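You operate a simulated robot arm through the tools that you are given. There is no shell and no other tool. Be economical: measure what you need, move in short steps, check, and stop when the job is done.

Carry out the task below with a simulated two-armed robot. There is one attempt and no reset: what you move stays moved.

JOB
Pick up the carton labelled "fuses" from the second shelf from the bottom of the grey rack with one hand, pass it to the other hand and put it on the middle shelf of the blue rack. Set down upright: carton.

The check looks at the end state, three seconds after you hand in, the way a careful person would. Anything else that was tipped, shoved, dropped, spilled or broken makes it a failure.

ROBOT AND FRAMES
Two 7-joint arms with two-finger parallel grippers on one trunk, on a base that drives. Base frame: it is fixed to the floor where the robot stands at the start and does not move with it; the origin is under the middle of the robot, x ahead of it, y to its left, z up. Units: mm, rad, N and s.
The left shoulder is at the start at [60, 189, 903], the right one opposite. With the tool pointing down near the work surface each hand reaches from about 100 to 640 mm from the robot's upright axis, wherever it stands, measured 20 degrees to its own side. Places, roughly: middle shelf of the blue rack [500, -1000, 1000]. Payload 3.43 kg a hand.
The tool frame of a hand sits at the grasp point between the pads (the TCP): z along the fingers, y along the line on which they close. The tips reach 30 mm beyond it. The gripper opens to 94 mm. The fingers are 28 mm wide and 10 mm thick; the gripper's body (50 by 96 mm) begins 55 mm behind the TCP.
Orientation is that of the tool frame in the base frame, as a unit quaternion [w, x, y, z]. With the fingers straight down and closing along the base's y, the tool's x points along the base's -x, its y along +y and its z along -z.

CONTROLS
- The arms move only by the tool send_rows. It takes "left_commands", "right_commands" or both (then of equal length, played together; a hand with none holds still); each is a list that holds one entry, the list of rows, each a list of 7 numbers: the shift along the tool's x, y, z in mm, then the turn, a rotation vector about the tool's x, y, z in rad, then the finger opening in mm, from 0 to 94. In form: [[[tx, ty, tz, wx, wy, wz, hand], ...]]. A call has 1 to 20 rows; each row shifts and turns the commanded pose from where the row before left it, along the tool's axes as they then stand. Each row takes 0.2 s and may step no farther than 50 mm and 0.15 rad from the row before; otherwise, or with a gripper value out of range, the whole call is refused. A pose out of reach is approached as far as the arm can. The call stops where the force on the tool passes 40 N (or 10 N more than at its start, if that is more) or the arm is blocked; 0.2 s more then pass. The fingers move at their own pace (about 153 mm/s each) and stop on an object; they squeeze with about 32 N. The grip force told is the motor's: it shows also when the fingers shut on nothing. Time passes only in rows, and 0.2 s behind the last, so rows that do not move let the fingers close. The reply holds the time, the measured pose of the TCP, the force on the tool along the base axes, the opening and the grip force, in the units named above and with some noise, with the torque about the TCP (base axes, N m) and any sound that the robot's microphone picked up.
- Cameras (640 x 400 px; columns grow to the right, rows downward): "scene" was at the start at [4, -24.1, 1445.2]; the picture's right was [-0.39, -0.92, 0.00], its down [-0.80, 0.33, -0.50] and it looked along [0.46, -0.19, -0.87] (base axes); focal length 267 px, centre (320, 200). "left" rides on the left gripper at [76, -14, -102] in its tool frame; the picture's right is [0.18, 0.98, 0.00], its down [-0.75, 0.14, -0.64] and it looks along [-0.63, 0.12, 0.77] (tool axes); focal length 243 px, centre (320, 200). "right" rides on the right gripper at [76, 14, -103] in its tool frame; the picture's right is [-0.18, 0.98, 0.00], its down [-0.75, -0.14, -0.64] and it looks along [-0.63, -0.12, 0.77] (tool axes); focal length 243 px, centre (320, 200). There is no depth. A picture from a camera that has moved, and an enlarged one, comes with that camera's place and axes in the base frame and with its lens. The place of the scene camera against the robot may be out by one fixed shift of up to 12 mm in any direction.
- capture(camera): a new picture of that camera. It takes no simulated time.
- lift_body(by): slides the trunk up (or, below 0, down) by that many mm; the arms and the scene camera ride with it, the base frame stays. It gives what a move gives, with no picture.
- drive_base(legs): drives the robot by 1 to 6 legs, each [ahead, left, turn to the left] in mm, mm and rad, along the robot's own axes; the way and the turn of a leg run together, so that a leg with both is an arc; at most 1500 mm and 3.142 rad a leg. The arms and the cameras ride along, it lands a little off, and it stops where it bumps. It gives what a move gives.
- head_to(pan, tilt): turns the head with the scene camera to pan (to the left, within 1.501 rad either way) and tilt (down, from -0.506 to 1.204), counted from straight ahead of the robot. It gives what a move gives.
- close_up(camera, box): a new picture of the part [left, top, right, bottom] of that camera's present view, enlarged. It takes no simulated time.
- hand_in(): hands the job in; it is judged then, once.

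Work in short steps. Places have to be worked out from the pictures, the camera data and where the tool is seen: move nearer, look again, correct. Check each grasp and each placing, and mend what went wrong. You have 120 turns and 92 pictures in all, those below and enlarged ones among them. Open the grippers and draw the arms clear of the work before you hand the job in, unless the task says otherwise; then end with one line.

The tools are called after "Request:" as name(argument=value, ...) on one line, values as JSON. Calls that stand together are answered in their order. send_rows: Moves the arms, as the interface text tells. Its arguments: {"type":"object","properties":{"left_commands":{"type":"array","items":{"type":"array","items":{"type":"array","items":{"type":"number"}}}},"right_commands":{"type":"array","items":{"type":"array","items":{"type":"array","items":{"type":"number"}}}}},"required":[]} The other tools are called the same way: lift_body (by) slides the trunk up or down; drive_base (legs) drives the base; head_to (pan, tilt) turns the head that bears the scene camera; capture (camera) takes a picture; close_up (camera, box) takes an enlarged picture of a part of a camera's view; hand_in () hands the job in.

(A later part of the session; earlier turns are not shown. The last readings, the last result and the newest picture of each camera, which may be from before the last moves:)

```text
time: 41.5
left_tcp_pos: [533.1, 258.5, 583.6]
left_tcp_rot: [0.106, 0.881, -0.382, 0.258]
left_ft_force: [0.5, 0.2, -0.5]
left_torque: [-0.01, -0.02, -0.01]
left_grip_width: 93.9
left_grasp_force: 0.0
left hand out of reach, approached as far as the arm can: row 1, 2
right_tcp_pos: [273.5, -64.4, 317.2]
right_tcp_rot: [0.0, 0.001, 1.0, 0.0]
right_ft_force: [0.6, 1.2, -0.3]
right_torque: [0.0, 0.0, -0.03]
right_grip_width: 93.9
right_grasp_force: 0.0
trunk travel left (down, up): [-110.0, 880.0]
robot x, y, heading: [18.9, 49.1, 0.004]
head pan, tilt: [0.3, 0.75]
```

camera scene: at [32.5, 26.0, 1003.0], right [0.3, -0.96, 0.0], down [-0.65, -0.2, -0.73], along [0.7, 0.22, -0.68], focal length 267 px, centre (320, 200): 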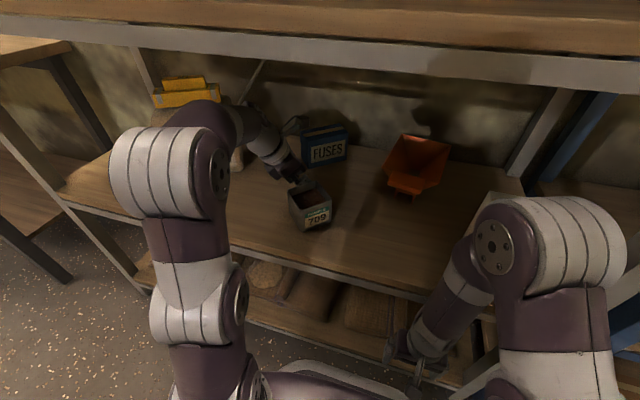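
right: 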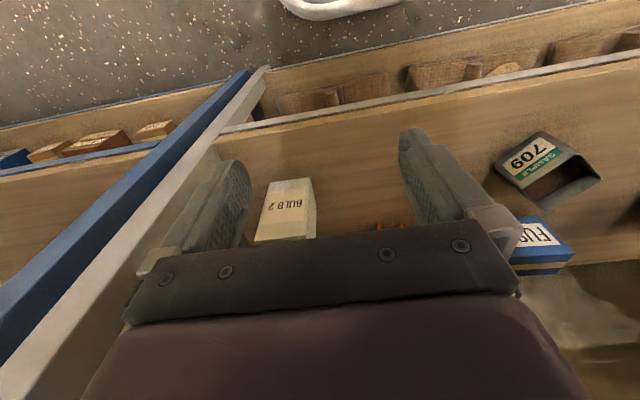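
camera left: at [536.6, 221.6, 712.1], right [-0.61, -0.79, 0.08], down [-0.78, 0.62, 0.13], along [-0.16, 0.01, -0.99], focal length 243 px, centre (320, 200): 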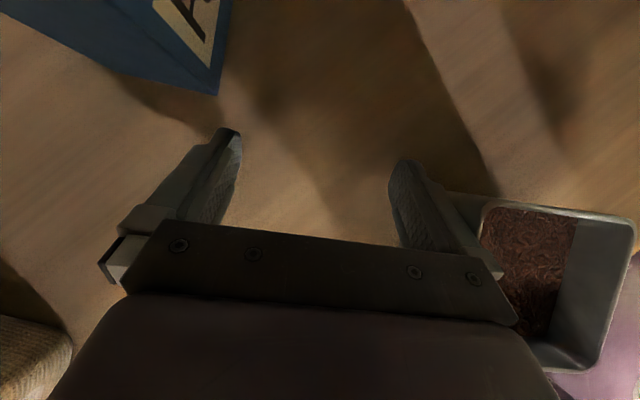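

The limit is still there. I shift the base another 55 mm left and move the arm right relative to the robot to leave the limit.

Request:
drive_base(legs=[[0, 55, 0]])

Request:
send_rows(left_commands=[[[15.5, 17, 9.5, 0, 0, 0, 94], [15.5, 17, 9.5, 0, 0, 0, 94], [5.4, -0.2, -8.4, 0, 0, 0, 94], [5.4, -0.2, -8.4, 0, 0, 0, 94]]])

```text
time: 42.5
left_tcp_pos: [533.9, 315.1, 584.1]
left_tcp_rot: [0.105, 0.881, -0.382, 0.259]
left_ft_force: [0.5, -0.1, 0.0]
left_torque: [-0.01, 0.0, 0.03]
left_grip_width: 94.1
left_grasp_force: 0.1
right_tcp_pos: [274.6, -9.9, 318.1]
right_tcp_rot: [0.001, 0.001, 1.0, 0.0]
right_ft_force: [-0.4, 0.6, 0.4]
right_torque: [-0.03, -0.01, 0.02]
right_grip_width: 93.8
right_grasp_force: 0.0
trunk travel left (down, up): [-110.0, 880.0]
robot x, y, heading: [16.0, 103.1, -0.0]
head pan, tilt: [0.3, 0.75]
```

```text
time: 43.5
left_tcp_pos: [532.1, 265.1, 602.8]
left_tcp_rot: [0.106, 0.881, -0.382, 0.259]
left_ft_force: [0.1, 0.4, 0.3]
left_torque: [0.01, 0.01, 0.02]
left_grip_width: 94.0
left_grasp_force: 0.1
right_tcp_pos: [274.7, -10.1, 318.4]
right_tcp_rot: [0.0, -0.001, 1.0, -0.001]
right_ft_force: [0.3, 0.3, -0.2]
right_torque: [-0.02, -0.01, -0.01]
right_grip_width: 93.7
right_grasp_force: 0.1
trunk travel left (down, up): [-110.0, 880.0]
robot x, y, heading: [12.0, 106.7, 0.003]
head pan, tilt: [0.3, 0.75]
```

Free again. I level the tilt to about 43°, heading −53°, and raise 36 mm.

Request:
send_rows(left_commands=[[[6.5, 0, -10, -0.08, 0.003, 0.125, 94], [6.5, 0, -10, 0, 0.125, 0, 94], [7, 0, -9, 0, 0.125, 0, 94]]])

Request:
capture(camera="left")

Request:
capture(camera="scene")

```text
time: 44.3
left_tcp_pos: [519.9, 249.5, 602.5]
left_tcp_rot: [0.18, 0.811, -0.427, 0.356]
left_ft_force: [0.4, 1.3, -0.3]
left_torque: [0.0, 0.02, 0.0]
left_grip_width: 94.0
left_grasp_force: 0.1
left hand out of reach, approached as far as the arm can: row 1, 3
right_tcp_pos: [275.0, -11.5, 317.2]
right_tcp_rot: [0.001, -0.001, 1.0, 0.0]
right_ft_force: [-0.6, -0.1, -0.4]
right_torque: [0.03, 0.0, 0.0]
right_grip_width: 93.9
right_grasp_force: 0.0
trunk travel left (down, up): [-110.0, 880.0]
robot x, y, heading: [13.0, 105.0, -0.001]
head pan, tilt: [0.3, 0.75]
```

```text
62 pictures are left
camera left: at [518.3, 275.0, 730.4], right [-0.74, -0.67, 0.12], down [-0.68, 0.73, -0.11], along [-0.01, -0.17, -0.99], focal length 243 px, centre (320, 200)
```

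left: 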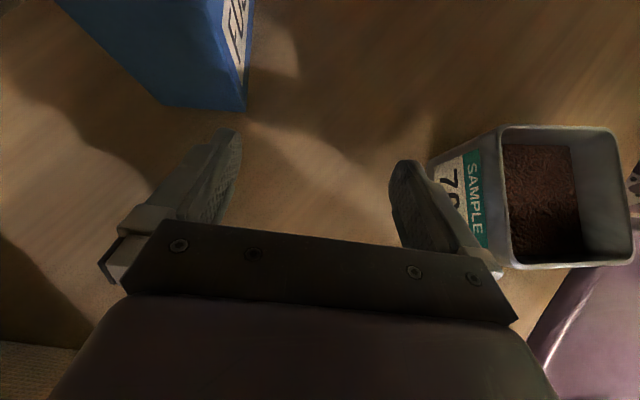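

```text
61 pictures are left
camera scene: at [34.8, 131.1, 1002.7], right [0.3, -0.96, 0.0], down [-0.65, -0.2, -0.73], along [0.7, 0.22, -0.68], focal length 267 px, centre (320, 200)
```

scene: 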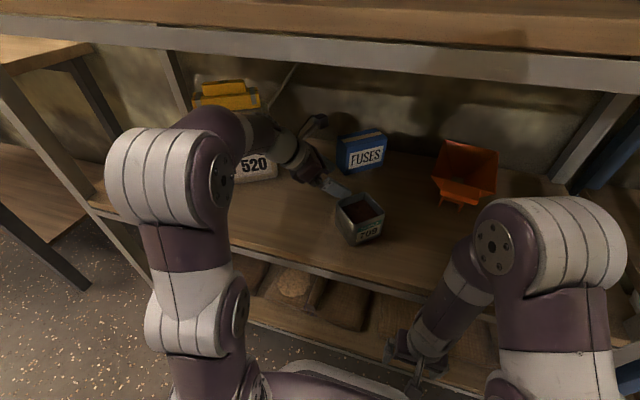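

The orientation is right now (heading −55°, tilt 43°); the arm is just too folded. I shift the base left 60 more and extend the hand to a pre-grasp point on the carton's axis.

Request:
drive_base(legs=[[0, 60, 0]])

Request:
send_rows(left_commands=[[[23.9, -17.3, 7.9, 0, 0, 0, 94], [23.9, -17.3, 7.9, 0, 0, 0, 94], [23.9, -17.3, 7.9, 0, 0, 0, 94]]])

Request:
capture(camera="left")

Request:
capture(camera="scene")

```text
time: 45.2
left_tcp_pos: [519.7, 309.9, 603.2]
left_tcp_rot: [0.18, 0.811, -0.427, 0.356]
left_ft_force: [-0.3, -0.2, 0.1]
left_torque: [-0.03, -0.01, 0.0]
left_grip_width: 94.1
left_grasp_force: 0.1
right_tcp_pos: [274.8, 49.1, 317.0]
right_tcp_rot: [0.001, 0.001, 1.0, 0.0]
right_ft_force: [0.1, -0.5, 0.7]
right_torque: [0.02, -0.03, -0.03]
right_grip_width: 93.8
right_grasp_force: 0.1
trunk travel left (down, up): [-110.0, 880.0]
robot x, y, heading: [15.2, 162.3, 0.001]
head pan, tilt: [0.3, 0.75]
```

```text
time: 46.0
left_tcp_pos: [587.5, 274.9, 615.2]
left_tcp_rot: [0.179, 0.813, -0.427, 0.354]
left_ft_force: [0.9, -0.8, -0.1]
left_torque: [0.0, 0.03, 0.02]
left_grip_width: 94.1
left_grasp_force: 0.0
left hand out of reach, approached as far as the arm can: row 1, 2, 3
right_tcp_pos: [275.6, 50.8, 318.3]
right_tcp_rot: [0.0, 0.0, 1.0, 0.0]
right_ft_force: [-0.4, 0.0, -0.2]
right_torque: [-0.01, -0.02, -0.04]
right_grip_width: 93.9
right_grasp_force: 0.0
trunk travel left (down, up): [-110.0, 880.0]
robot x, y, heading: [15.3, 162.7, 0.0]
head pan, tilt: [0.3, 0.75]
```

```text
60 pictures are left
camera left: at [586.1, 298.9, 742.6], right [-0.74, -0.67, 0.12], down [-0.68, 0.73, -0.11], along [-0.01, -0.17, -0.99], focal length 243 px, centre (320, 200)
```

left: 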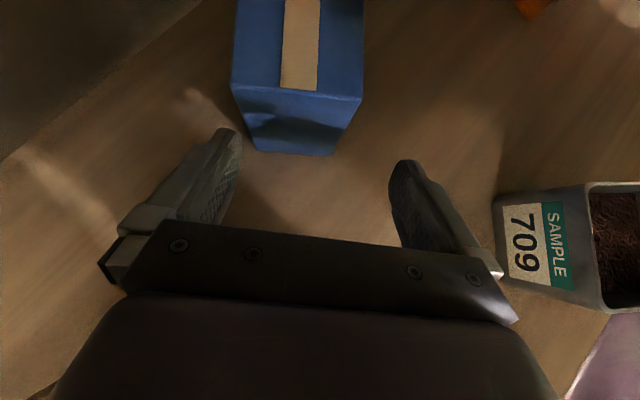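

```text
59 pictures are left
camera scene: at [34.8, 191.3, 1002.7], right [0.3, -0.96, 0.0], down [-0.65, -0.2, -0.73], along [0.7, 0.22, -0.68], focal length 267 px, centre (320, 200)
```

scene: 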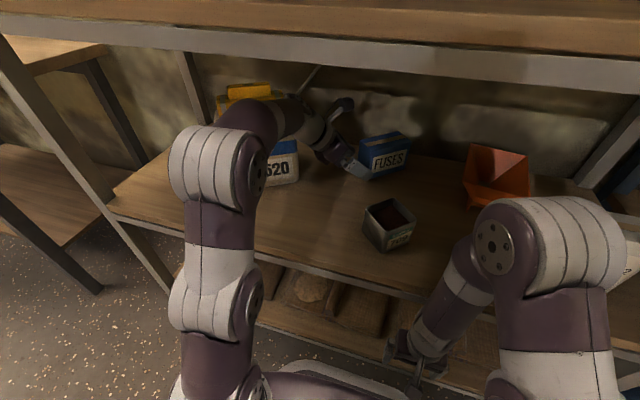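

Excellent alignment: the carton's near end is centred at about (625, 250), and I need about 16 mm sideways plus an advance along its axis. A 20 mm base drive forward gives exactly that sideways offset; then I advance along the axis.

Request:
drive_base(legs=[[20, 0, 0]])

Request:
send_rows(left_commands=[[[13.5, 0, 14.5, 0, 0, 0, 94], [13.5, 0, 14.5, 0, 0, 0, 94]]])

Request:
capture(camera="left")

```text
time: 46.9
left_tcp_pos: [599.6, 272.8, 614.8]
left_tcp_rot: [0.18, 0.812, -0.427, 0.354]
left_ft_force: [0.8, -0.2, 0.2]
left_torque: [-0.01, -0.02, 0.01]
left_grip_width: 94.2
left_grasp_force: 0.1
right_tcp_pos: [286.2, 48.8, 317.7]
right_tcp_rot: [0.001, -0.001, 1.0, -0.003]
right_ft_force: [31.8, -1.5, 10.8]
right_torque: [0.29, 4.72, -0.14]
right_grip_width: 93.9
right_grasp_force: 0.0
trunk travel left (down, up): [-110.0, 880.0]
robot x, y, heading: [29.1, 165.6, -0.005]
head pan, tilt: [0.3, 0.75]
stopped in leg 1: the force on the tool passed its limit (the readings are from after the stop); the commanded pose is now the measured one
```

```text
time: 47.5
left_tcp_pos: [623.7, 240.6, 615.6]
left_tcp_rot: [0.179, 0.812, -0.427, 0.356]
left_ft_force: [-0.3, -0.1, -0.3]
left_torque: [0.0, -0.02, -0.04]
left_grip_width: 94.1
left_grasp_force: 0.1
right_tcp_pos: [287.8, 49.0, 318.9]
right_tcp_rot: [0.001, -0.001, 1.0, -0.001]
right_ft_force: [39.6, 1.3, -4.6]
right_torque: [-0.19, 3.86, -0.55]
right_grip_width: 94.1
right_grasp_force: 0.0
trunk travel left (down, up): [-110.0, 880.0]
robot x, y, heading: [25.3, 159.5, -0.002]
head pan, tilt: [0.3, 0.75]
```

```text
58 pictures are left
camera left: at [621.8, 265.7, 741.9], right [-0.74, -0.67, 0.12], down [-0.68, 0.73, -0.11], along [-0.01, -0.17, -0.99], focal length 243 px, centre (320, 200)
```

left: 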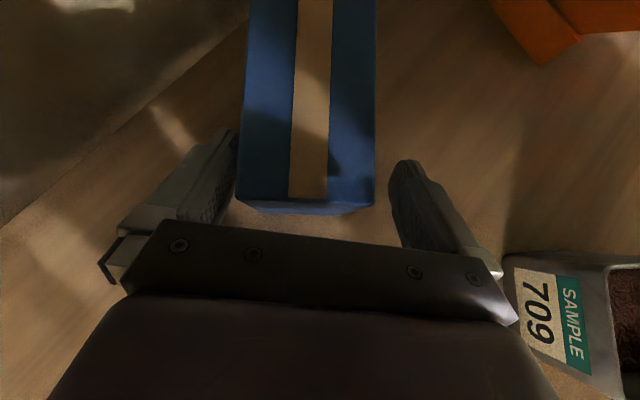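

The right hand is pressing on the rack's edge (it hangs low ahead), so I pull it back at once while advancing the left hand 25 mm; the carton is nicely centred between the open fingers.

Request:
send_rows(left_commands=[[[0, 0, 0, 0, 0, 0, 94], [0, 0, 0, 0, 0, 0, 94], [9, 0, 9.5, 0, 0, 0, 94], [8, 0, 8.5, 0, 0, 0, 94]]], right_commands=[[[20, 0, 0, 0, 0, 0, 94], [25, 0, 0, 0, 0, 0, 94], [25, 0, 0, 0, 0, 0, 94], [0, 0, 0, 0, 0, 0, 94]]])

Request:
capture(camera="left")

```text
time: 47.8
left_tcp_pos: [624.8, 241.6, 613.7]
left_tcp_rot: [0.18, 0.812, -0.428, 0.354]
left_ft_force: [-0.1, -0.6, -0.2]
left_torque: [0.02, -0.01, 0.03]
left_grip_width: 94.3
left_grasp_force: 0.1
right_tcp_pos: [289.8, 50.8, 320.7]
right_tcp_rot: [0.012, -0.005, 1.0, 0.0]
right_ft_force: [6.1, -0.4, 3.7]
right_torque: [0.05, 1.07, -0.05]
right_grip_width: 94.0
right_grasp_force: 0.1
trunk travel left (down, up): [-110.0, 880.0]
robot x, y, heading: [28.0, 161.4, -0.004]
head pan, tilt: [0.3, 0.75]
stopped in row 1 (right hand): the force on the tool passed its limit (the readings are from after the stop); the commanded pose is now the measured one
```

```text
57 pictures are left
camera left: at [623.6, 265.8, 741.1], right [-0.74, -0.67, 0.12], down [-0.68, 0.73, -0.11], along [-0.02, -0.17, -0.99], focal length 243 px, centre (320, 200)
```

left: 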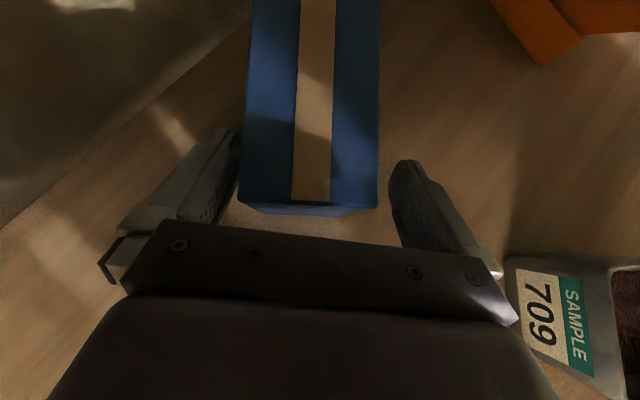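

The right arm reads contact but does not free itself by moving back. I look at the right arm before doing anything else.

Request:
head_to(pan=-0.45, tilt=0.95)

Request:
capture(camera="scene")

Request:
capture(camera="right")

```text
time: 48.9
left_tcp_pos: [624.7, 239.5, 613.7]
left_tcp_rot: [0.18, 0.812, -0.428, 0.354]
left_ft_force: [0.4, -0.7, 0.0]
left_torque: [0.0, -0.04, 0.0]
left_grip_width: 94.3
left_grasp_force: 0.1
right_tcp_pos: [290.1, 50.5, 320.1]
right_tcp_rot: [0.013, -0.005, 1.0, 0.0]
right_ft_force: [15.9, 2.1, -1.6]
right_torque: [-0.26, 1.61, -0.35]
right_grip_width: 93.7
right_grasp_force: 0.1
trunk travel left (down, up): [-110.0, 880.0]
robot x, y, heading: [23.7, 164.9, 0.0]
head pan, tilt: [-0.45, 0.949]
```

```text
56 pictures are left
camera scene: at [35.2, 135.2, 987.2], right [-0.44, -0.9, 0.0], down [-0.73, 0.35, -0.58], along [0.52, -0.25, -0.81], focal length 267 px, centre (320, 200)
```

scene: 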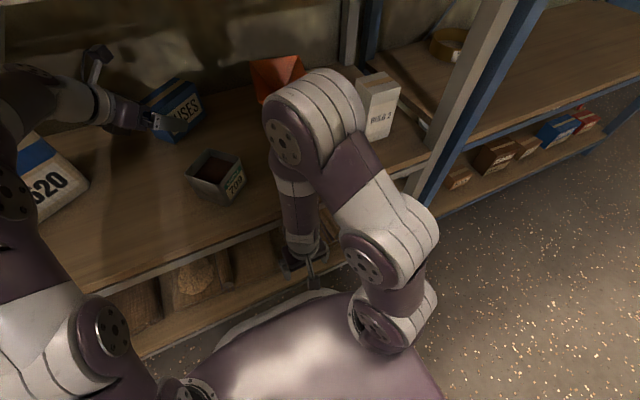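

```text
55 pictures are left
camera right: at [213.0, 63.8, 420.1], right [0.17, 0.98, 0.0], down [0.74, -0.13, 0.66], along [0.65, -0.11, -0.75], focal length 243 px, centre (320, 200)
```

right: 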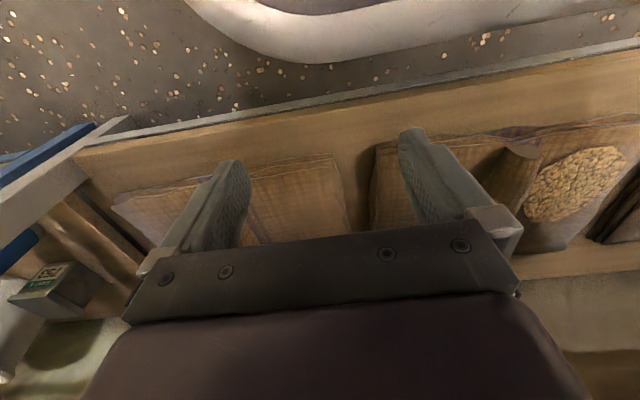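

The right forearm/hand is leaning on the shelf's front edge; backing the base off will free it. First I finish the left grasp: advance 20 mm and close.

Request:
send_rows(left_commands=[[[8, 0, 8.5, 0, 0, 0, 94], [6, 0, 6.5, 0, 0, 0, 94], [0, 0, 0, 0, 0, 0, 70], [0, 0, 0, 0, 0, 0, 60], [0, 0, 0, 0, 0, 0, 40], [0, 0, 0, 0, 0, 0, 40], [0, 0, 0, 0, 0, 0, 40]]])

Request:
capture(camera="left")

```text
time: 50.5
left_tcp_pos: [636.4, 223.3, 612.4]
left_tcp_rot: [0.18, 0.813, -0.426, 0.355]
left_ft_force: [0.1, -1.6, 1.7]
left_torque: [-0.03, 0.05, 0.08]
left_grip_width: 64.3
left_grasp_force: 32.4
right_tcp_pos: [291.5, 51.0, 319.9]
right_tcp_rot: [0.013, -0.005, 1.0, 0.0]
right_ft_force: [23.6, -0.7, -0.5]
right_torque: [-0.02, 2.62, -0.18]
right_grip_width: 94.2
right_grasp_force: 0.1
trunk travel left (down, up): [-110.0, 880.0]
robot x, y, heading: [24.9, 163.9, -0.002]
head pan, tilt: [-0.45, 0.949]
```

```text
54 pictures are left
camera left: at [635.0, 248.6, 739.9], right [-0.74, -0.67, 0.12], down [-0.68, 0.73, -0.11], along [-0.02, -0.17, -0.99], focal length 243 px, centre (320, 200)
```

left: 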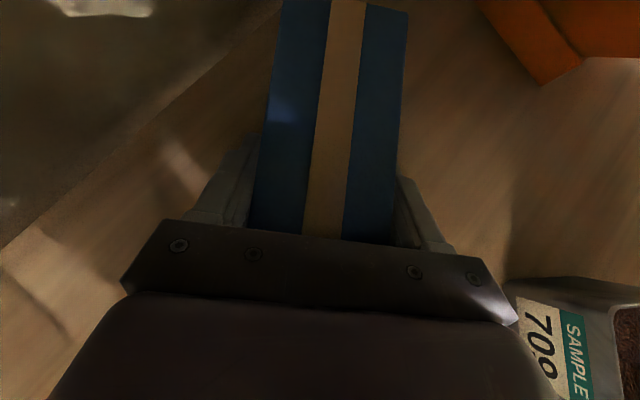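

The carton is gripped (64 mm, 32 N). I try a small lift of 15 mm with the arm.

Request:
send_rows(left_commands=[[[5.5, 0, -5.1, 0, 0, 0, 30], [5.5, 0, -5.1, 0, 0, 0, 30], [0, 0, 0, 0, 0, 0, 30]]])

```text
time: 51.3
left_tcp_pos: [636.8, 222.8, 628.9]
left_tcp_rot: [0.179, 0.813, -0.426, 0.355]
left_ft_force: [-0.9, -0.9, 0.6]
left_torque: [-0.18, -0.06, 0.05]
left_grip_width: 63.9
left_grasp_force: 28.8
right_tcp_pos: [290.5, 50.6, 318.4]
right_tcp_rot: [0.013, -0.005, 1.0, 0.0]
right_ft_force: [26.9, -1.7, 0.2]
right_torque: [0.03, 2.86, -0.16]
right_grip_width: 94.0
right_grasp_force: 0.0
trunk travel left (down, up): [-110.0, 880.0]
robot x, y, heading: [25.4, 163.7, 0.0]
head pan, tilt: [-0.45, 0.949]
```

I back the base off 25 mm to free the right arm (the carton hangs ~16 mm above the shelf, the cup is still 100 mm away).

Request:
drive_base(legs=[[-25, 0, 0]])

Request:
capture(camera="left")

```text
time: 52.1
left_tcp_pos: [610.8, 222.8, 629.6]
left_tcp_rot: [0.179, 0.812, -0.427, 0.355]
left_ft_force: [0.7, -1.7, 4.8]
left_torque: [-0.25, 0.05, 0.17]
left_grip_width: 64.0
left_grasp_force: 31.8
right_tcp_pos: [265.1, 51.0, 320.0]
right_tcp_rot: [0.013, -0.005, 1.0, 0.0]
right_ft_force: [27.8, -0.9, -0.2]
right_torque: [0.04, 3.05, -0.19]
right_grip_width: 93.8
right_grasp_force: 0.1
trunk travel left (down, up): [-110.0, 880.0]
robot x, y, heading: [3.7, 168.6, -0.001]
head pan, tilt: [-0.45, 0.949]
```

```text
53 pictures are left
camera left: at [608.9, 248.6, 755.8], right [-0.74, -0.67, 0.12], down [-0.68, 0.73, -0.11], along [-0.01, -0.17, -0.99], focal length 243 px, centre (320, 200)
```

left: 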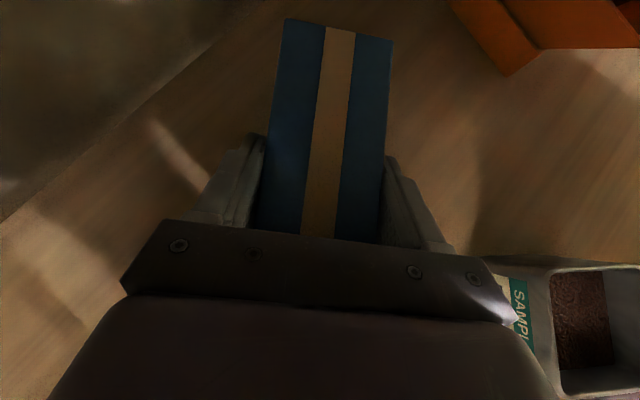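

The carton hangs free. The right hand's force moves with the robot, so it is its own camera mount touching the torso — harmless for now. I lift the carton further with the arm.

Request:
send_rows(left_commands=[[[7.3, 0, -6.8, 0, 0, 0, 30], [7.3, 0, -6.8, 0, 0, 0, 30], [7.3, 0, -6.8, 0, 0, 0, 30], [7.3, 0, -6.8, 0, 0, 0, 30], [0, 0, 0, 0, 0, 0, 30]]])

Request:
head_to(pan=0.3, tilt=0.6)

Request:
capture(camera="scene")

```text
time: 53.3
left_tcp_pos: [594.2, 215.9, 646.6]
left_tcp_rot: [0.18, 0.812, -0.427, 0.355]
left_ft_force: [-0.6, -0.9, -2.0]
left_torque: [0.04, 0.05, -0.01]
left_grip_width: 64.0
left_grasp_force: 32.1
left hand out of reach, approached as far as the arm can: row 1, 2, 3, 4
right_tcp_pos: [265.8, 50.8, 319.3]
right_tcp_rot: [0.013, -0.005, 1.0, 0.0]
right_ft_force: [9.2, 0.0, -2.3]
right_torque: [0.11, 0.83, 0.03]
right_grip_width: 93.9
right_grasp_force: 0.1
trunk travel left (down, up): [-110.0, 880.0]
robot x, y, heading: [1.5, 162.9, -0.002]
head pan, tilt: [-0.45, 0.949]
```

```text
time: 54.4
left_tcp_pos: [594.2, 216.5, 646.0]
left_tcp_rot: [0.18, 0.812, -0.428, 0.354]
left_ft_force: [0.2, 0.9, -2.3]
left_torque: [0.06, 0.01, 0.01]
left_grip_width: 64.1
left_grasp_force: 32.6
right_tcp_pos: [266.3, 50.4, 319.0]
right_tcp_rot: [0.013, -0.005, 1.0, 0.0]
right_ft_force: [11.9, 0.9, 1.1]
right_torque: [-0.06, 1.31, -0.15]
right_grip_width: 94.0
right_grasp_force: 0.2
trunk travel left (down, up): [-110.0, 880.0]
robot x, y, heading: [1.4, 166.4, -0.002]
head pan, tilt: [0.3, 0.6]
```

```text
52 pictures are left
camera scene: at [29.3, 192.9, 1015.5], right [0.29, -0.96, 0.0], down [-0.54, -0.17, -0.82], along [0.79, 0.24, -0.57], focal length 267 px, centre (320, 200)
```

scene: 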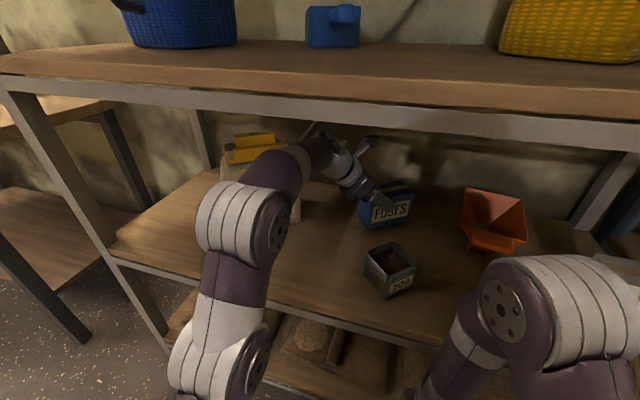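

It holds ~2 N of weight, but upward reach is limited. Instead of going over the cup I'll turn the carton to point straight in and take it out through the gap between the cup (y<225) and the lot bag (y>430).

Request:
send_rows(left_commands=[[[-12.7, -3, -13.5, 0.11, -0.002, -0.102, 30], [-12, -7, -12.5, 0.11, -0.002, -0.102, 30], [-11, -10, -11, 0.11, -0.002, -0.102, 30], [-9.5, -13, -10, 0.11, -0.002, -0.102, 30]]])

Request:
capture(camera="scene")

Request:
capture(camera="left")

```text
time: 55.4
left_tcp_pos: [568.8, 288.0, 645.3]
left_tcp_rot: [0.065, 0.902, -0.167, 0.392]
left_ft_force: [1.1, -0.3, -1.2]
left_torque: [0.0, 0.05, -0.02]
left_grip_width: 64.2
left_grasp_force: 32.1
right_tcp_pos: [265.7, 49.8, 320.2]
right_tcp_rot: [0.013, -0.006, 1.0, 0.0]
right_ft_force: [14.0, 0.4, 0.7]
right_torque: [-0.06, 1.61, -0.19]
right_grip_width: 94.1
right_grasp_force: 0.1
trunk travel left (down, up): [-110.0, 880.0]
robot x, y, heading: [-0.0, 166.6, -0.0]
head pan, tilt: [0.3, 0.6]
```

```text
51 pictures are left
camera scene: at [29.3, 193.0, 1015.6], right [0.29, -0.96, 0.0], down [-0.54, -0.17, -0.82], along [0.79, 0.24, -0.57], focal length 267 px, centre (320, 200)
```

scene: 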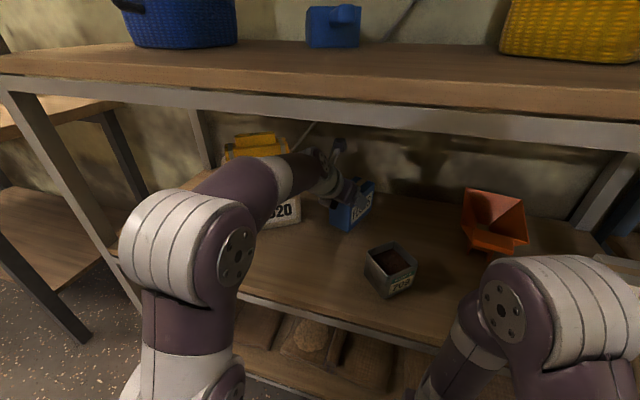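

```text
50 pictures are left
camera left: at [552.7, 306.8, 772.1], right [-0.23, -0.97, 0.12], down [-0.97, 0.22, -0.11], along [0.08, -0.14, -0.99], focal length 243 px, centre (320, 200)
```

left: 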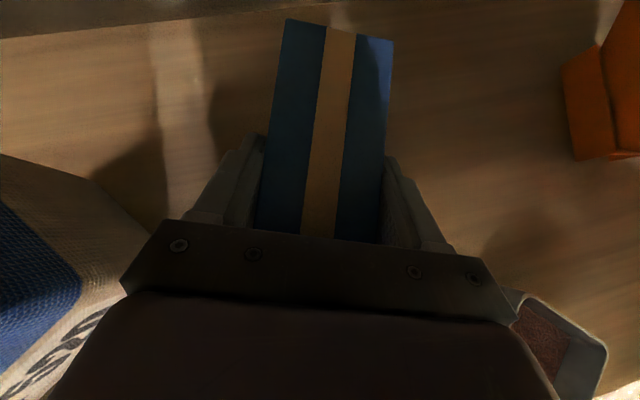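

The carton points nearly straight in. I shift it 20 mm more left with a slight further turn for cup clearance, then drive straight back.

Request:
send_rows(left_commands=[[[-4.9, -18.7, -5.3, 0.1, -0.002, -0.093, 30], [0, 0, 0, 0, 0, 0, 30]]])

Request:
drive_base(legs=[[-120, 0, 0]])

Request:
capture(camera="scene")

Request:
capture(camera="left")

```text
time: 56.0
left_tcp_pos: [569.0, 308.4, 644.8]
left_tcp_rot: [0.038, 0.911, -0.106, 0.396]
left_ft_force: [0.4, 0.0, -2.4]
left_torque: [0.01, 0.06, 0.03]
left_grip_width: 63.9
left_grasp_force: 31.8
right_tcp_pos: [264.7, 51.7, 319.6]
right_tcp_rot: [0.012, -0.005, 1.0, -0.001]
right_ft_force: [13.2, 1.6, 0.9]
right_torque: [-0.05, 1.67, -0.12]
right_grip_width: 93.9
right_grasp_force: 0.0
trunk travel left (down, up): [-110.0, 880.0]
robot x, y, heading: [1.6, 164.4, -0.002]
head pan, tilt: [0.3, 0.6]
```

```text
time: 57.3
left_tcp_pos: [448.2, 307.0, 645.6]
left_tcp_rot: [0.038, 0.911, -0.108, 0.396]
left_ft_force: [1.1, 0.5, -1.8]
left_torque: [0.01, 0.06, 0.0]
left_grip_width: 63.8
left_grasp_force: 32.2
right_tcp_pos: [147.1, 51.3, 320.0]
right_tcp_rot: [0.012, -0.004, 1.0, 0.0]
right_ft_force: [16.2, -0.9, -0.7]
right_torque: [0.02, 1.7, -0.11]
right_grip_width: 94.2
right_grasp_force: 0.1
trunk travel left (down, up): [-110.0, 880.0]
robot x, y, heading: [-116.2, 167.1, -0.0]
head pan, tilt: [0.3, 0.6]
```

```text
49 pictures are left
camera scene: at [-90.1, 193.2, 1015.6], right [0.29, -0.96, 0.0], down [-0.54, -0.17, -0.82], along [0.79, 0.24, -0.57], focal length 267 px, centre (320, 200)
```

scene: 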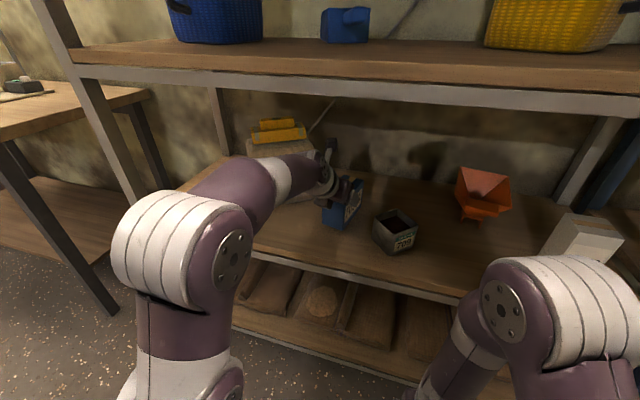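

```text
48 pictures are left
camera left: at [430.6, 324.0, 772.1], right [-0.1, -0.99, 0.12], down [-0.99, 0.09, -0.11], along [0.1, -0.13, -0.99], focal length 243 px, centre (320, 200)
```

left: 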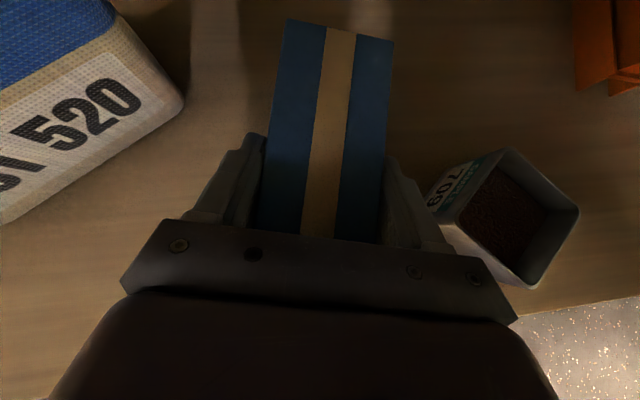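

Clear of the cup and bag. From these views the cup moved about (−19, −20) mm; I'll restore that later. I back out fully.

Request:
drive_base(legs=[[-330, 0, 0]])

Request:
send_rows(right_commands=[[[-20, 0, 0, 0, 0, 0, 94], [-40, 0, 0, 0, 0, 0, 94], [-40, 0, 0, 0, 0, 0, 94]]])

Request:
lift_body(by=250)

Request:
capture(camera="scene")

```text
time: 59.5
left_tcp_pos: [116.5, 306.5, 644.6]
left_tcp_rot: [0.04, 0.911, -0.11, 0.396]
left_ft_force: [0.7, 0.4, -1.6]
left_torque: [0.03, 0.08, 0.01]
left_grip_width: 64.0
left_grasp_force: 32.0
right_tcp_pos: [-188.8, 51.5, 319.2]
right_tcp_rot: [0.014, -0.001, 1.0, -0.001]
right_ft_force: [7.4, 0.5, 1.0]
right_torque: [-0.01, 0.85, -0.08]
right_grip_width: 94.0
right_grasp_force: 0.0
trunk travel left (down, up): [-110.0, 880.0]
robot x, y, heading: [-453.7, 161.3, -0.004]
head pan, tilt: [0.3, 0.6]
```

```text
time: 60.3
left_tcp_pos: [116.3, 306.3, 645.8]
left_tcp_rot: [0.04, 0.911, -0.111, 0.396]
left_ft_force: [0.1, 0.8, -2.2]
left_torque: [0.04, 0.03, 0.0]
left_grip_width: 64.2
left_grasp_force: 32.0
right_tcp_pos: [-125.2, 44.5, 304.7]
right_tcp_rot: [0.03, -0.002, 1.0, -0.003]
right_ft_force: [-0.3, -0.8, -0.5]
right_torque: [0.03, 0.02, -0.03]
right_grip_width: 94.1
right_grasp_force: 0.0
right hand out of reach, approached as far as the arm can: row 2, 3
trunk travel left (down, up): [-110.0, 880.0]
robot x, y, heading: [-450.0, 168.3, -0.007]
head pan, tilt: [0.3, 0.6]
```

```text
time: 62.8
left_tcp_pos: [116.6, 306.5, 895.8]
left_tcp_rot: [0.04, 0.911, -0.11, 0.396]
left_ft_force: [-0.2, 0.9, -1.6]
left_torque: [0.0, 0.05, 0.0]
left_grip_width: 64.3
left_grasp_force: 32.2
right_tcp_pos: [-125.3, 45.4, 553.9]
right_tcp_rot: [0.028, -0.002, 1.0, -0.003]
right_ft_force: [0.7, -0.6, 0.0]
right_torque: [-0.01, 0.01, 0.01]
right_grip_width: 94.1
right_grasp_force: 0.0
trunk travel left (down, up): [-360.0, 630.0]
robot x, y, heading: [-451.0, 166.2, -0.005]
head pan, tilt: [0.3, 0.6]
```

```text
47 pictures are left
camera scene: at [-423.3, 194.8, 1265.5], right [0.29, -0.96, 0.0], down [-0.54, -0.16, -0.82], along [0.79, 0.24, -0.57], focal length 267 px, centre (320, 200)
```

scene: 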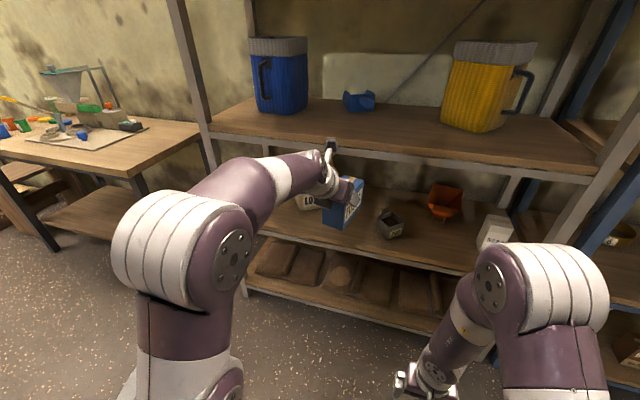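

Now the handover in open space. I'll turn the carton so its long axis runs across in front of me: left hand heading about −85°, near robot-relative (450, −20), leaving its right end free.

Request:
send_rows(left_commands=[[[-6, 20.3, -6.4, -0.102, 0.002, 0.096, 30], [-4, 21.3, -4.2, -0.102, 0.002, 0.096, 30], [-1.8, 21.9, -2, -0.102, 0.002, 0.096, 30], [0.2, 22, 0.2, -0.102, 0.002, 0.096, 30], [2.3, 21.8, 2.5, -0.102, 0.002, 0.096, 30], [4.4, 21.1, 4.7, -0.102, 0.002, 0.096, 30], [6.4, 20, 6.8, -0.102, 0.002, 0.096, 30], [8.1, 18.5, 8.7, -0.102, 0.002, 0.096, 30], [9.8, 16.7, 10.5, -0.102, 0.002, 0.096, 30]]])

Request:
head_to(pan=0.0, tilt=0.8)

Request:
capture(camera="scene")

```text
time: 64.8
left_tcp_pos: [-28.5, 117.6, 832.4]
left_tcp_rot: [0.264, 0.671, -0.627, 0.296]
left_ft_force: [-0.7, 0.1, -1.9]
left_torque: [0.07, 0.0, -0.02]
left_grip_width: 64.0
left_grasp_force: 32.0
left hand out of reach, approached as far as the arm can: row 7, 8, 9
right_tcp_pos: [-125.9, 46.0, 554.8]
right_tcp_rot: [0.029, -0.001, 1.0, -0.002]
right_ft_force: [-1.0, 0.4, 0.2]
right_torque: [0.0, 0.01, 0.0]
right_grip_width: 94.0
right_grasp_force: 0.2
trunk travel left (down, up): [-360.0, 630.0]
robot x, y, heading: [-451.0, 168.2, -0.004]
head pan, tilt: [0.3, 0.6]
```

```text
time: 65.6
left_tcp_pos: [-28.0, 118.4, 833.4]
left_tcp_rot: [0.263, 0.672, -0.626, 0.296]
left_ft_force: [-0.4, 0.0, -1.9]
left_torque: [0.02, 0.01, -0.01]
left_grip_width: 64.3
left_grasp_force: 32.3
right_tcp_pos: [-125.8, 46.4, 554.8]
right_tcp_rot: [0.029, -0.001, 1.0, -0.002]
right_ft_force: [0.2, -0.6, -0.6]
right_torque: [0.01, 0.0, -0.02]
right_grip_width: 93.9
right_grasp_force: 0.0
trunk travel left (down, up): [-360.0, 630.0]
robot x, y, heading: [-450.2, 165.1, -0.006]
head pan, tilt: [0.0, 0.799]
```

```text
46 pictures are left
camera scene: at [-427.4, 168.7, 1248.7], right [-0.01, -1.0, 0.0], down [-0.72, 0.0, -0.7], along [0.7, 0.0, -0.72], focal length 267 px, centre (320, 200)
```

scene: 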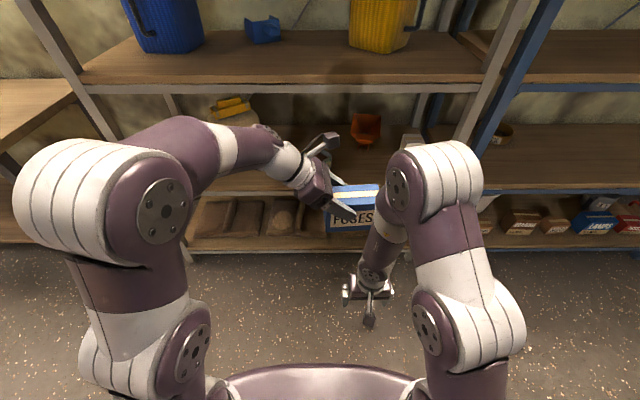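

The left hand holds the carton across at (−28, 118, 833) with the right end free at about y≈33. I bring the right hand out to the right and up first.

Request:
send_rows(right_commands=[[[0, -37, 0, 0, 0.058, 0, 94], [0, -37, 0, 0, 0, 0, 94], [0, -37, 0, 0, 0, 0, 94], [0, -37, 0, 0, 0, 0, 94], [0, 0, -37, 0, 0, 0, 94], [0, 0, -37, 0, 0, 0, 94], [0, 0, -37, 0, 0, 0, 94], [0, 0, -37, 0, 0, 0, 94], [0, 0, -37, 0, 0, 0, 94], [0, 0, -37, 0, 0, 0, 94], [0, 0, -37, 0, 0, 0, 94], [0, 0, -37, 0, 0, 0, 94]]])

Request:
send_rows(right_commands=[[[0, 0, 0, 0, 0, 0.1484, 94], [0, 0, 0, 0, 0, 0.1484, 94], [0, 0, 0, 0, 0, 0.1484, 94], [0, 0, 0, 0, 0, 0.1484, 94], [0, 0, 0, 0, 0, 0.1484, 94], [0, 0, 0, 0, 0, 0.1484, 94], [0, 0, 0, 0, 0, 0.1484, 94], [0, 0, 0, 0, 0, 0.1484, 94], [0, 0, 0, 0, 0, 0.1484, 94], [0, 0, 0, 0, 0, 0.1484, 94], [0, 0, 0, 0, 0.145, 0, 94], [0, 0, 0, 0, 0.145, 0, 94], [0, 0, 0, 0, 0.145, 0, 94]]])

Request:
capture(camera="scene")

```text
time: 68.2
left_tcp_pos: [-27.6, 117.5, 832.9]
left_tcp_rot: [0.263, 0.672, -0.626, 0.296]
left_ft_force: [-0.2, -0.9, -2.2]
left_torque: [0.06, 0.04, -0.02]
left_grip_width: 64.1
left_grasp_force: 31.3
right_tcp_pos: [-101.2, -80.8, 624.4]
right_tcp_rot: [0.041, 0.002, 0.998, -0.051]
right_ft_force: [-0.9, 2.0, -0.5]
right_torque: [-0.01, 0.02, 0.04]
right_grip_width: 94.1
right_grasp_force: 0.1
right hand out of reach, approached as far as the arm can: row 1, 2, 3, 4, 5, 6, 7, 8, 9, 10, 11, 12
trunk travel left (down, up): [-360.0, 630.0]
robot x, y, heading: [-450.6, 163.9, -0.009]
head pan, tilt: [0.0, 0.799]
```

```text
time: 71.0
left_tcp_pos: [-27.7, 118.0, 833.6]
left_tcp_rot: [0.264, 0.671, -0.627, 0.296]
left_ft_force: [-0.4, -0.3, -2.1]
left_torque: [0.04, 0.0, -0.01]
left_grip_width: 64.1
left_grasp_force: 31.6
right_tcp_pos: [-100.2, -86.9, 617.2]
right_tcp_rot: [0.061, 0.629, 0.775, -0.011]
right_ft_force: [0.1, -0.2, 0.0]
right_torque: [0.01, -0.03, 0.01]
right_grip_width: 93.9
right_grasp_force: 0.1
right hand out of reach, approached as far as the arm can: row 1, 11, 12, 13
trunk travel left (down, up): [-360.0, 630.0]
robot x, y, heading: [-449.2, 166.6, -0.008]
head pan, tilt: [0.0, 0.799]
```

```text
45 pictures are left
camera scene: at [-427.5, 168.6, 1248.7], right [-0.01, -1.0, 0.0], down [-0.72, 0.01, -0.7], along [0.7, -0.01, -0.72], focal length 267 px, centre (320, 200)
```

scene: 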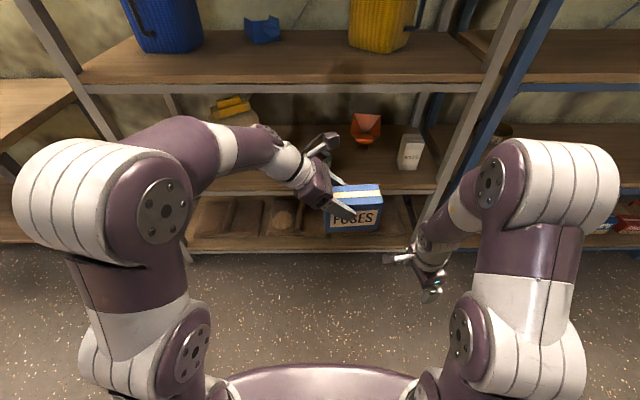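

The right hand can't go that high pointing down. I lower the carton to about shoulder level and closer (robot-relative (390, 30), z 690), where both arms can point inward.

Request:
send_rows(left_commands=[[[-31.7, 5.7, 7.9, 0, 0, 0, 30], [-31.7, 5.7, 7.9, 0, 0, 0, 30], [-31.7, 5.7, 7.9, 0, 0, 0, 30], [-31.7, 5.7, 7.9, 0, 0, 0, 30], [-31.7, 5.7, 7.9, 0, 0, 0, 30]]])

Request:
send_rows(right_commands=[[[0, 0, 0, 0, 0.145, 0, 94], [0, 0, 0, 0, 0.145, 0, 94], [0, 0, 0, 0, 0.145, 0, 94], [0, 0, 0, 0, 0.145, 0, 94]]])

```text
time: 72.2
left_tcp_pos: [-59.2, 195.4, 690.0]
left_tcp_rot: [0.264, 0.672, -0.626, 0.296]
left_ft_force: [0.4, 0.3, -1.6]
left_torque: [0.09, 0.04, -0.01]
left_grip_width: 64.4
left_grasp_force: 31.6
right_tcp_pos: [-101.0, -86.9, 615.7]
right_tcp_rot: [0.062, 0.628, 0.776, -0.01]
right_ft_force: [-0.3, -0.3, 0.5]
right_torque: [0.0, 0.0, -0.02]
right_grip_width: 94.1
right_grasp_force: 0.0
trunk travel left (down, up): [-360.0, 630.0]
robot x, y, heading: [-455.7, 166.3, -0.014]
head pan, tilt: [0.0, 0.799]
```

```text
time: 73.2
left_tcp_pos: [-60.2, 194.4, 690.7]
left_tcp_rot: [0.264, 0.671, -0.626, 0.296]
left_ft_force: [1.0, -0.1, -2.8]
left_torque: [0.03, 0.02, -0.02]
left_grip_width: 64.1
left_grasp_force: 31.5
right_tcp_pos: [-100.3, -86.3, 611.1]
right_tcp_rot: [0.06, 0.628, 0.776, -0.001]
right_ft_force: [0.2, 0.8, -0.1]
right_torque: [0.03, 0.01, 0.0]
right_grip_width: 94.2
right_grasp_force: 0.0
right hand out of reach, approached as far as the arm can: row 1, 2, 3, 4
trunk travel left (down, up): [-360.0, 630.0]
robot x, y, heading: [-449.4, 170.6, -0.009]
head pan, tilt: [0.0, 0.799]
```

The right hand can't tilt so far on its own side. I move it 120 mm toward the middle (still clear of the carton's end at y≈110) and then tilt.

Request:
send_rows(right_commands=[[[29.2, 6.3, -2.3, 0, 0, 0.06, 94], [29.2, 6.3, -2.3, 0, 0, 0.06, 94], [29.2, 6.3, -2.3, 0, 0, 0, 94], [29.2, 6.3, -2.3, 0, 0, 0, 94], [0, 0, 0, 0, 0.14, 0, 94], [0, 0, 0, 0, 0.14, 0, 94], [0, 0, 0, 0, 0.14, 0, 94]]])

Request:
capture(camera="scene")

```text
time: 74.8
left_tcp_pos: [-61.8, 195.2, 689.1]
left_tcp_rot: [0.264, 0.671, -0.626, 0.295]
left_ft_force: [-0.6, -0.7, -2.3]
left_torque: [0.09, 0.0, 0.03]
left_grip_width: 64.4
left_grasp_force: 31.9
right_tcp_pos: [-53.6, 40.0, 610.2]
right_tcp_rot: [0.032, 0.662, 0.732, 0.161]
right_ft_force: [0.3, -0.5, 0.7]
right_torque: [-0.02, -0.01, -0.02]
right_grip_width: 93.8
right_grasp_force: 0.0
right hand out of reach, approached as far as the arm can: row 5, 6, 7
trunk travel left (down, up): [-360.0, 630.0]
robot x, y, heading: [-447.6, 169.8, -0.007]
head pan, tilt: [0.0, 0.799]
```

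```text
44 pictures are left
camera scene: at [-427.5, 168.3, 1248.7], right [-0.01, -1.0, 0.0], down [-0.72, 0.01, -0.7], along [0.7, -0.01, -0.72], focal length 267 px, centre (320, 200)
```

scene: 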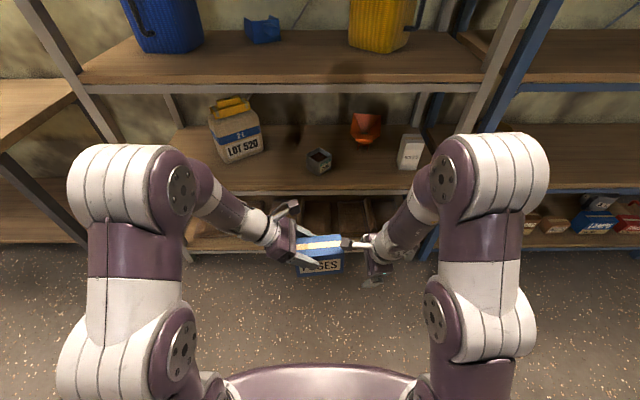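

The right hand is limited near its own side, and its tilt came out skewed. Better: lower the carton out of the way with the left, put the right hand into its mirrored pose at the middle, then bring the carton into its open fingers. Carton down/left first.

Request:
send_rows(left_commands=[[[-34.4, -0.9, 7.3, 0, 0, 0, 30], [-34.4, -0.9, 7.3, 0, 0, 0, 30], [-34.4, -0.9, 7.3, 0, 0, 0, 30]]])

Request:
send_rows(right_commands=[[[26.2, 6.2, -10.8, 0, 0, 0, 94], [26.2, 6.2, -10.8, 0, 0, 0, 94], [26.2, 6.2, -10.8, 0, 0, 0, 94], [26.2, 6.2, -10.8, 0, 0, 0, 94], [0, 0, 0, 0.065, 0.1075, 0.024, 94], [0, 0, 0, 0.065, 0.1075, 0.024, 94], [0, 0, 0, 0.065, 0.1075, 0.024, 94], [0, 0, 0, 0.065, 0.1075, 0.024, 94]]])

Request:
capture(camera="scene")

```text
time: 75.6
left_tcp_pos: [-60.5, 249.6, 598.1]
left_tcp_rot: [0.264, 0.671, -0.626, 0.296]
left_ft_force: [0.2, 0.2, -1.5]
left_torque: [0.04, 0.01, -0.01]
left_grip_width: 64.3
left_grasp_force: 32.2
right_tcp_pos: [-54.1, 41.1, 609.9]
right_tcp_rot: [0.033, 0.662, 0.732, 0.16]
right_ft_force: [0.0, 0.0, -0.4]
right_torque: [0.0, 0.03, 0.01]
right_grip_width: 93.9
right_grasp_force: 0.2
trunk travel left (down, up): [-360.0, 630.0]
robot x, y, heading: [-450.9, 169.5, -0.007]
head pan, tilt: [0.0, 0.799]
```

```text
time: 77.4
left_tcp_pos: [-61.2, 249.8, 598.0]
left_tcp_rot: [0.264, 0.672, -0.626, 0.296]
left_ft_force: [-0.7, 0.4, -1.4]
left_torque: [0.07, 0.01, 0.0]
left_grip_width: 63.9
left_grasp_force: 32.3
right_tcp_pos: [-55.5, 136.9, 674.7]
right_tcp_rot: [-0.218, 0.645, 0.704, 0.202]
right_ft_force: [-0.6, 0.2, 0.1]
right_torque: [-0.05, -0.01, -0.02]
right_grip_width: 94.2
right_grasp_force: 0.1
trunk travel left (down, up): [-360.0, 630.0]
robot x, y, heading: [-449.9, 167.2, -0.005]
head pan, tilt: [0.0, 0.799]
```

```text
43 pictures are left
camera scene: at [-427.2, 168.5, 1248.7], right [-0.01, -1.0, 0.0], down [-0.72, 0.01, -0.7], along [0.7, -0.01, -0.72], focal length 267 px, centre (320, 200)
```

scene: 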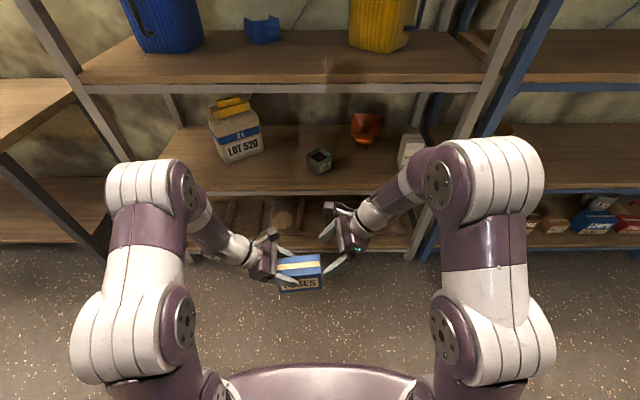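

The right hand is now in the mirrored pose at (−55, 137, 675). I bring the carton up-right toward its open fingers, most of the way, and check.

Request:
send_rows(left_commands=[[[21.2, 0.1, -4.7, 0, 0, 0, 30], [21.2, 0.1, -4.7, 0, 0, 0, 30], [21.2, 0.1, -4.7, 0, 0, 0, 30]]])

Request:
capture(camera="right")

Request:
close_up(camera="scene", box=[200, 170, 440, 320])

```text
time: 78.2
left_tcp_pos: [-59.5, 217.6, 652.9]
left_tcp_rot: [0.263, 0.672, -0.626, 0.296]
left_ft_force: [-0.2, 0.1, -1.0]
left_torque: [0.09, 0.01, 0.01]
left_grip_width: 64.3
left_grasp_force: 31.9
right_tcp_pos: [-55.5, 135.9, 674.4]
right_tcp_rot: [-0.217, 0.646, 0.704, 0.202]
right_ft_force: [0.5, -0.1, -0.3]
right_torque: [-0.02, 0.0, -0.02]
right_grip_width: 94.1
right_grasp_force: 0.1
trunk travel left (down, up): [-360.0, 630.0]
robot x, y, heading: [-452.9, 164.0, -0.005]
head pan, tilt: [0.0, 0.799]
```

```text
42 pictures are left
camera right: at [-41.8, 141.7, 802.4], right [0.99, -0.07, -0.1], down [-0.06, -0.99, 0.1], along [-0.1, -0.09, -0.99], focal length 243 px, centre (320, 200)
```

right: 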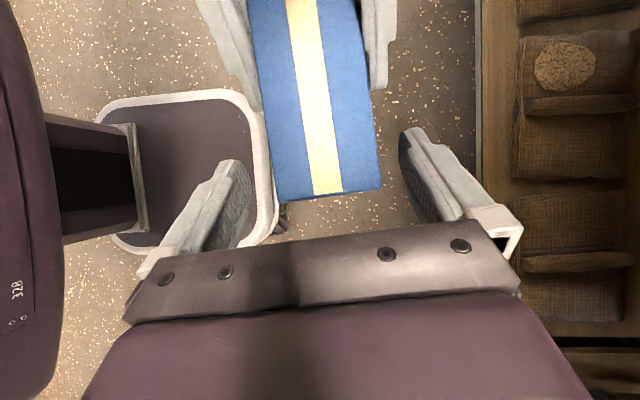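

```text
2.67 times, centred on (320, 245) of scene
camera zoom: at [-427.7, 168.5, 1248.7], right [-0.01, -1.0, 0.0], down [-0.72, 0.01, -0.7], along [0.7, -0.01, -0.72], focal length 712 px, centre (320, 80)
```

zoom: 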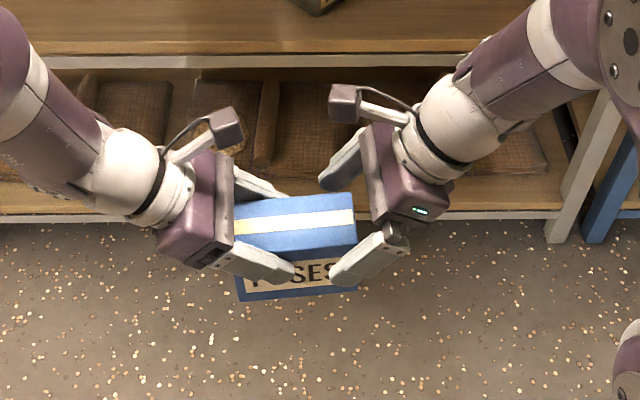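

Well aligned between the right fingers. I finish the approach and close the right hand on it.

Request:
send_rows(left_commands=[[[20, 0, -4.2, 0, 0, 0, 30], [19, 0, -4, 0, 0, 0, 30], [0, 0, 0, 0, 0, 0, 30], [0, 0, 0, 0, 0, 0, 30], [0, 0, 0, 0, 0, 0, 30], [0, 0, 0, 0, 0, 0, 30], [0, 0, 0, 0, 0, 0, 30]]], right_commands=[[[0, 0, 0, 0, 0, 0, 94], [0, 0, 0, 0, 0, 0, 94], [0, 0, 0, 0, 0, 0, 78], [0, 0, 0, 0, 0, 0, 68], [0, 0, 0, 0, 0, 0, 30], [0, 0, 0, 0, 0, 0, 30], [0, 0, 0, 0, 0, 0, 30]]])

Request:
capture(camera="right")

Request:
close_up(camera="scene", box=[200, 170, 440, 320])

```text
time: 79.8
left_tcp_pos: [-58.5, 196.7, 688.3]
left_tcp_rot: [0.265, 0.671, -0.626, 0.295]
left_ft_force: [-24.0, 2.5, 6.3]
left_torque: [-0.29, -0.01, -0.65]
left_grip_width: 64.2
left_grasp_force: 31.8
right_tcp_pos: [-55.5, 136.7, 674.5]
right_tcp_rot: [-0.216, 0.645, 0.704, 0.203]
right_ft_force: [22.7, -2.9, -7.4]
right_torque: [-0.16, 0.28, -0.75]
right_grip_width: 64.0
right_grasp_force: 31.7
trunk travel left (down, up): [-360.0, 630.0]
robot x, y, heading: [-450.8, 167.1, -0.005]
head pan, tilt: [0.0, 0.799]
```

```text
40 pictures are left
camera right: at [-40.9, 141.6, 802.6], right [0.99, -0.07, -0.1], down [-0.06, -0.99, 0.1], along [-0.1, -0.1, -0.99], focal length 243 px, centre (320, 200)
```

right: 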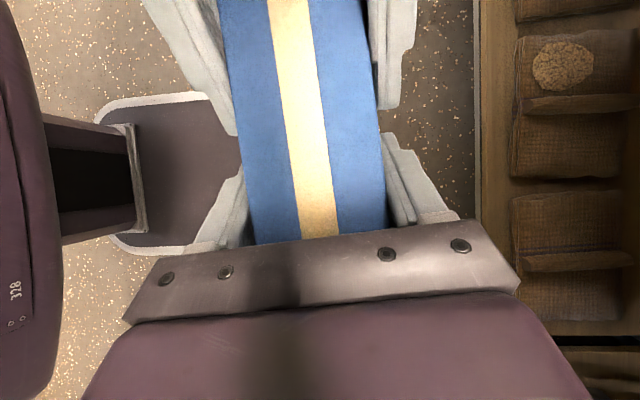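

```text
2.67 times, centred on (320, 245) of scene
camera zoom: at [-427.5, 168.6, 1248.7], right [-0.01, -1.0, 0.0], down [-0.72, 0.01, -0.7], along [0.7, -0.01, -0.72], focal length 712 px, centre (320, 80)
```

zoom: 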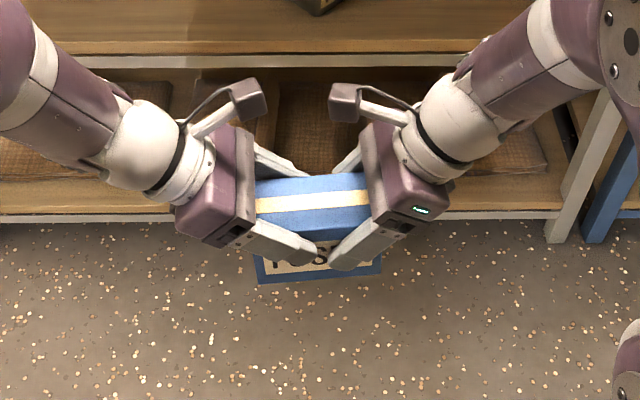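

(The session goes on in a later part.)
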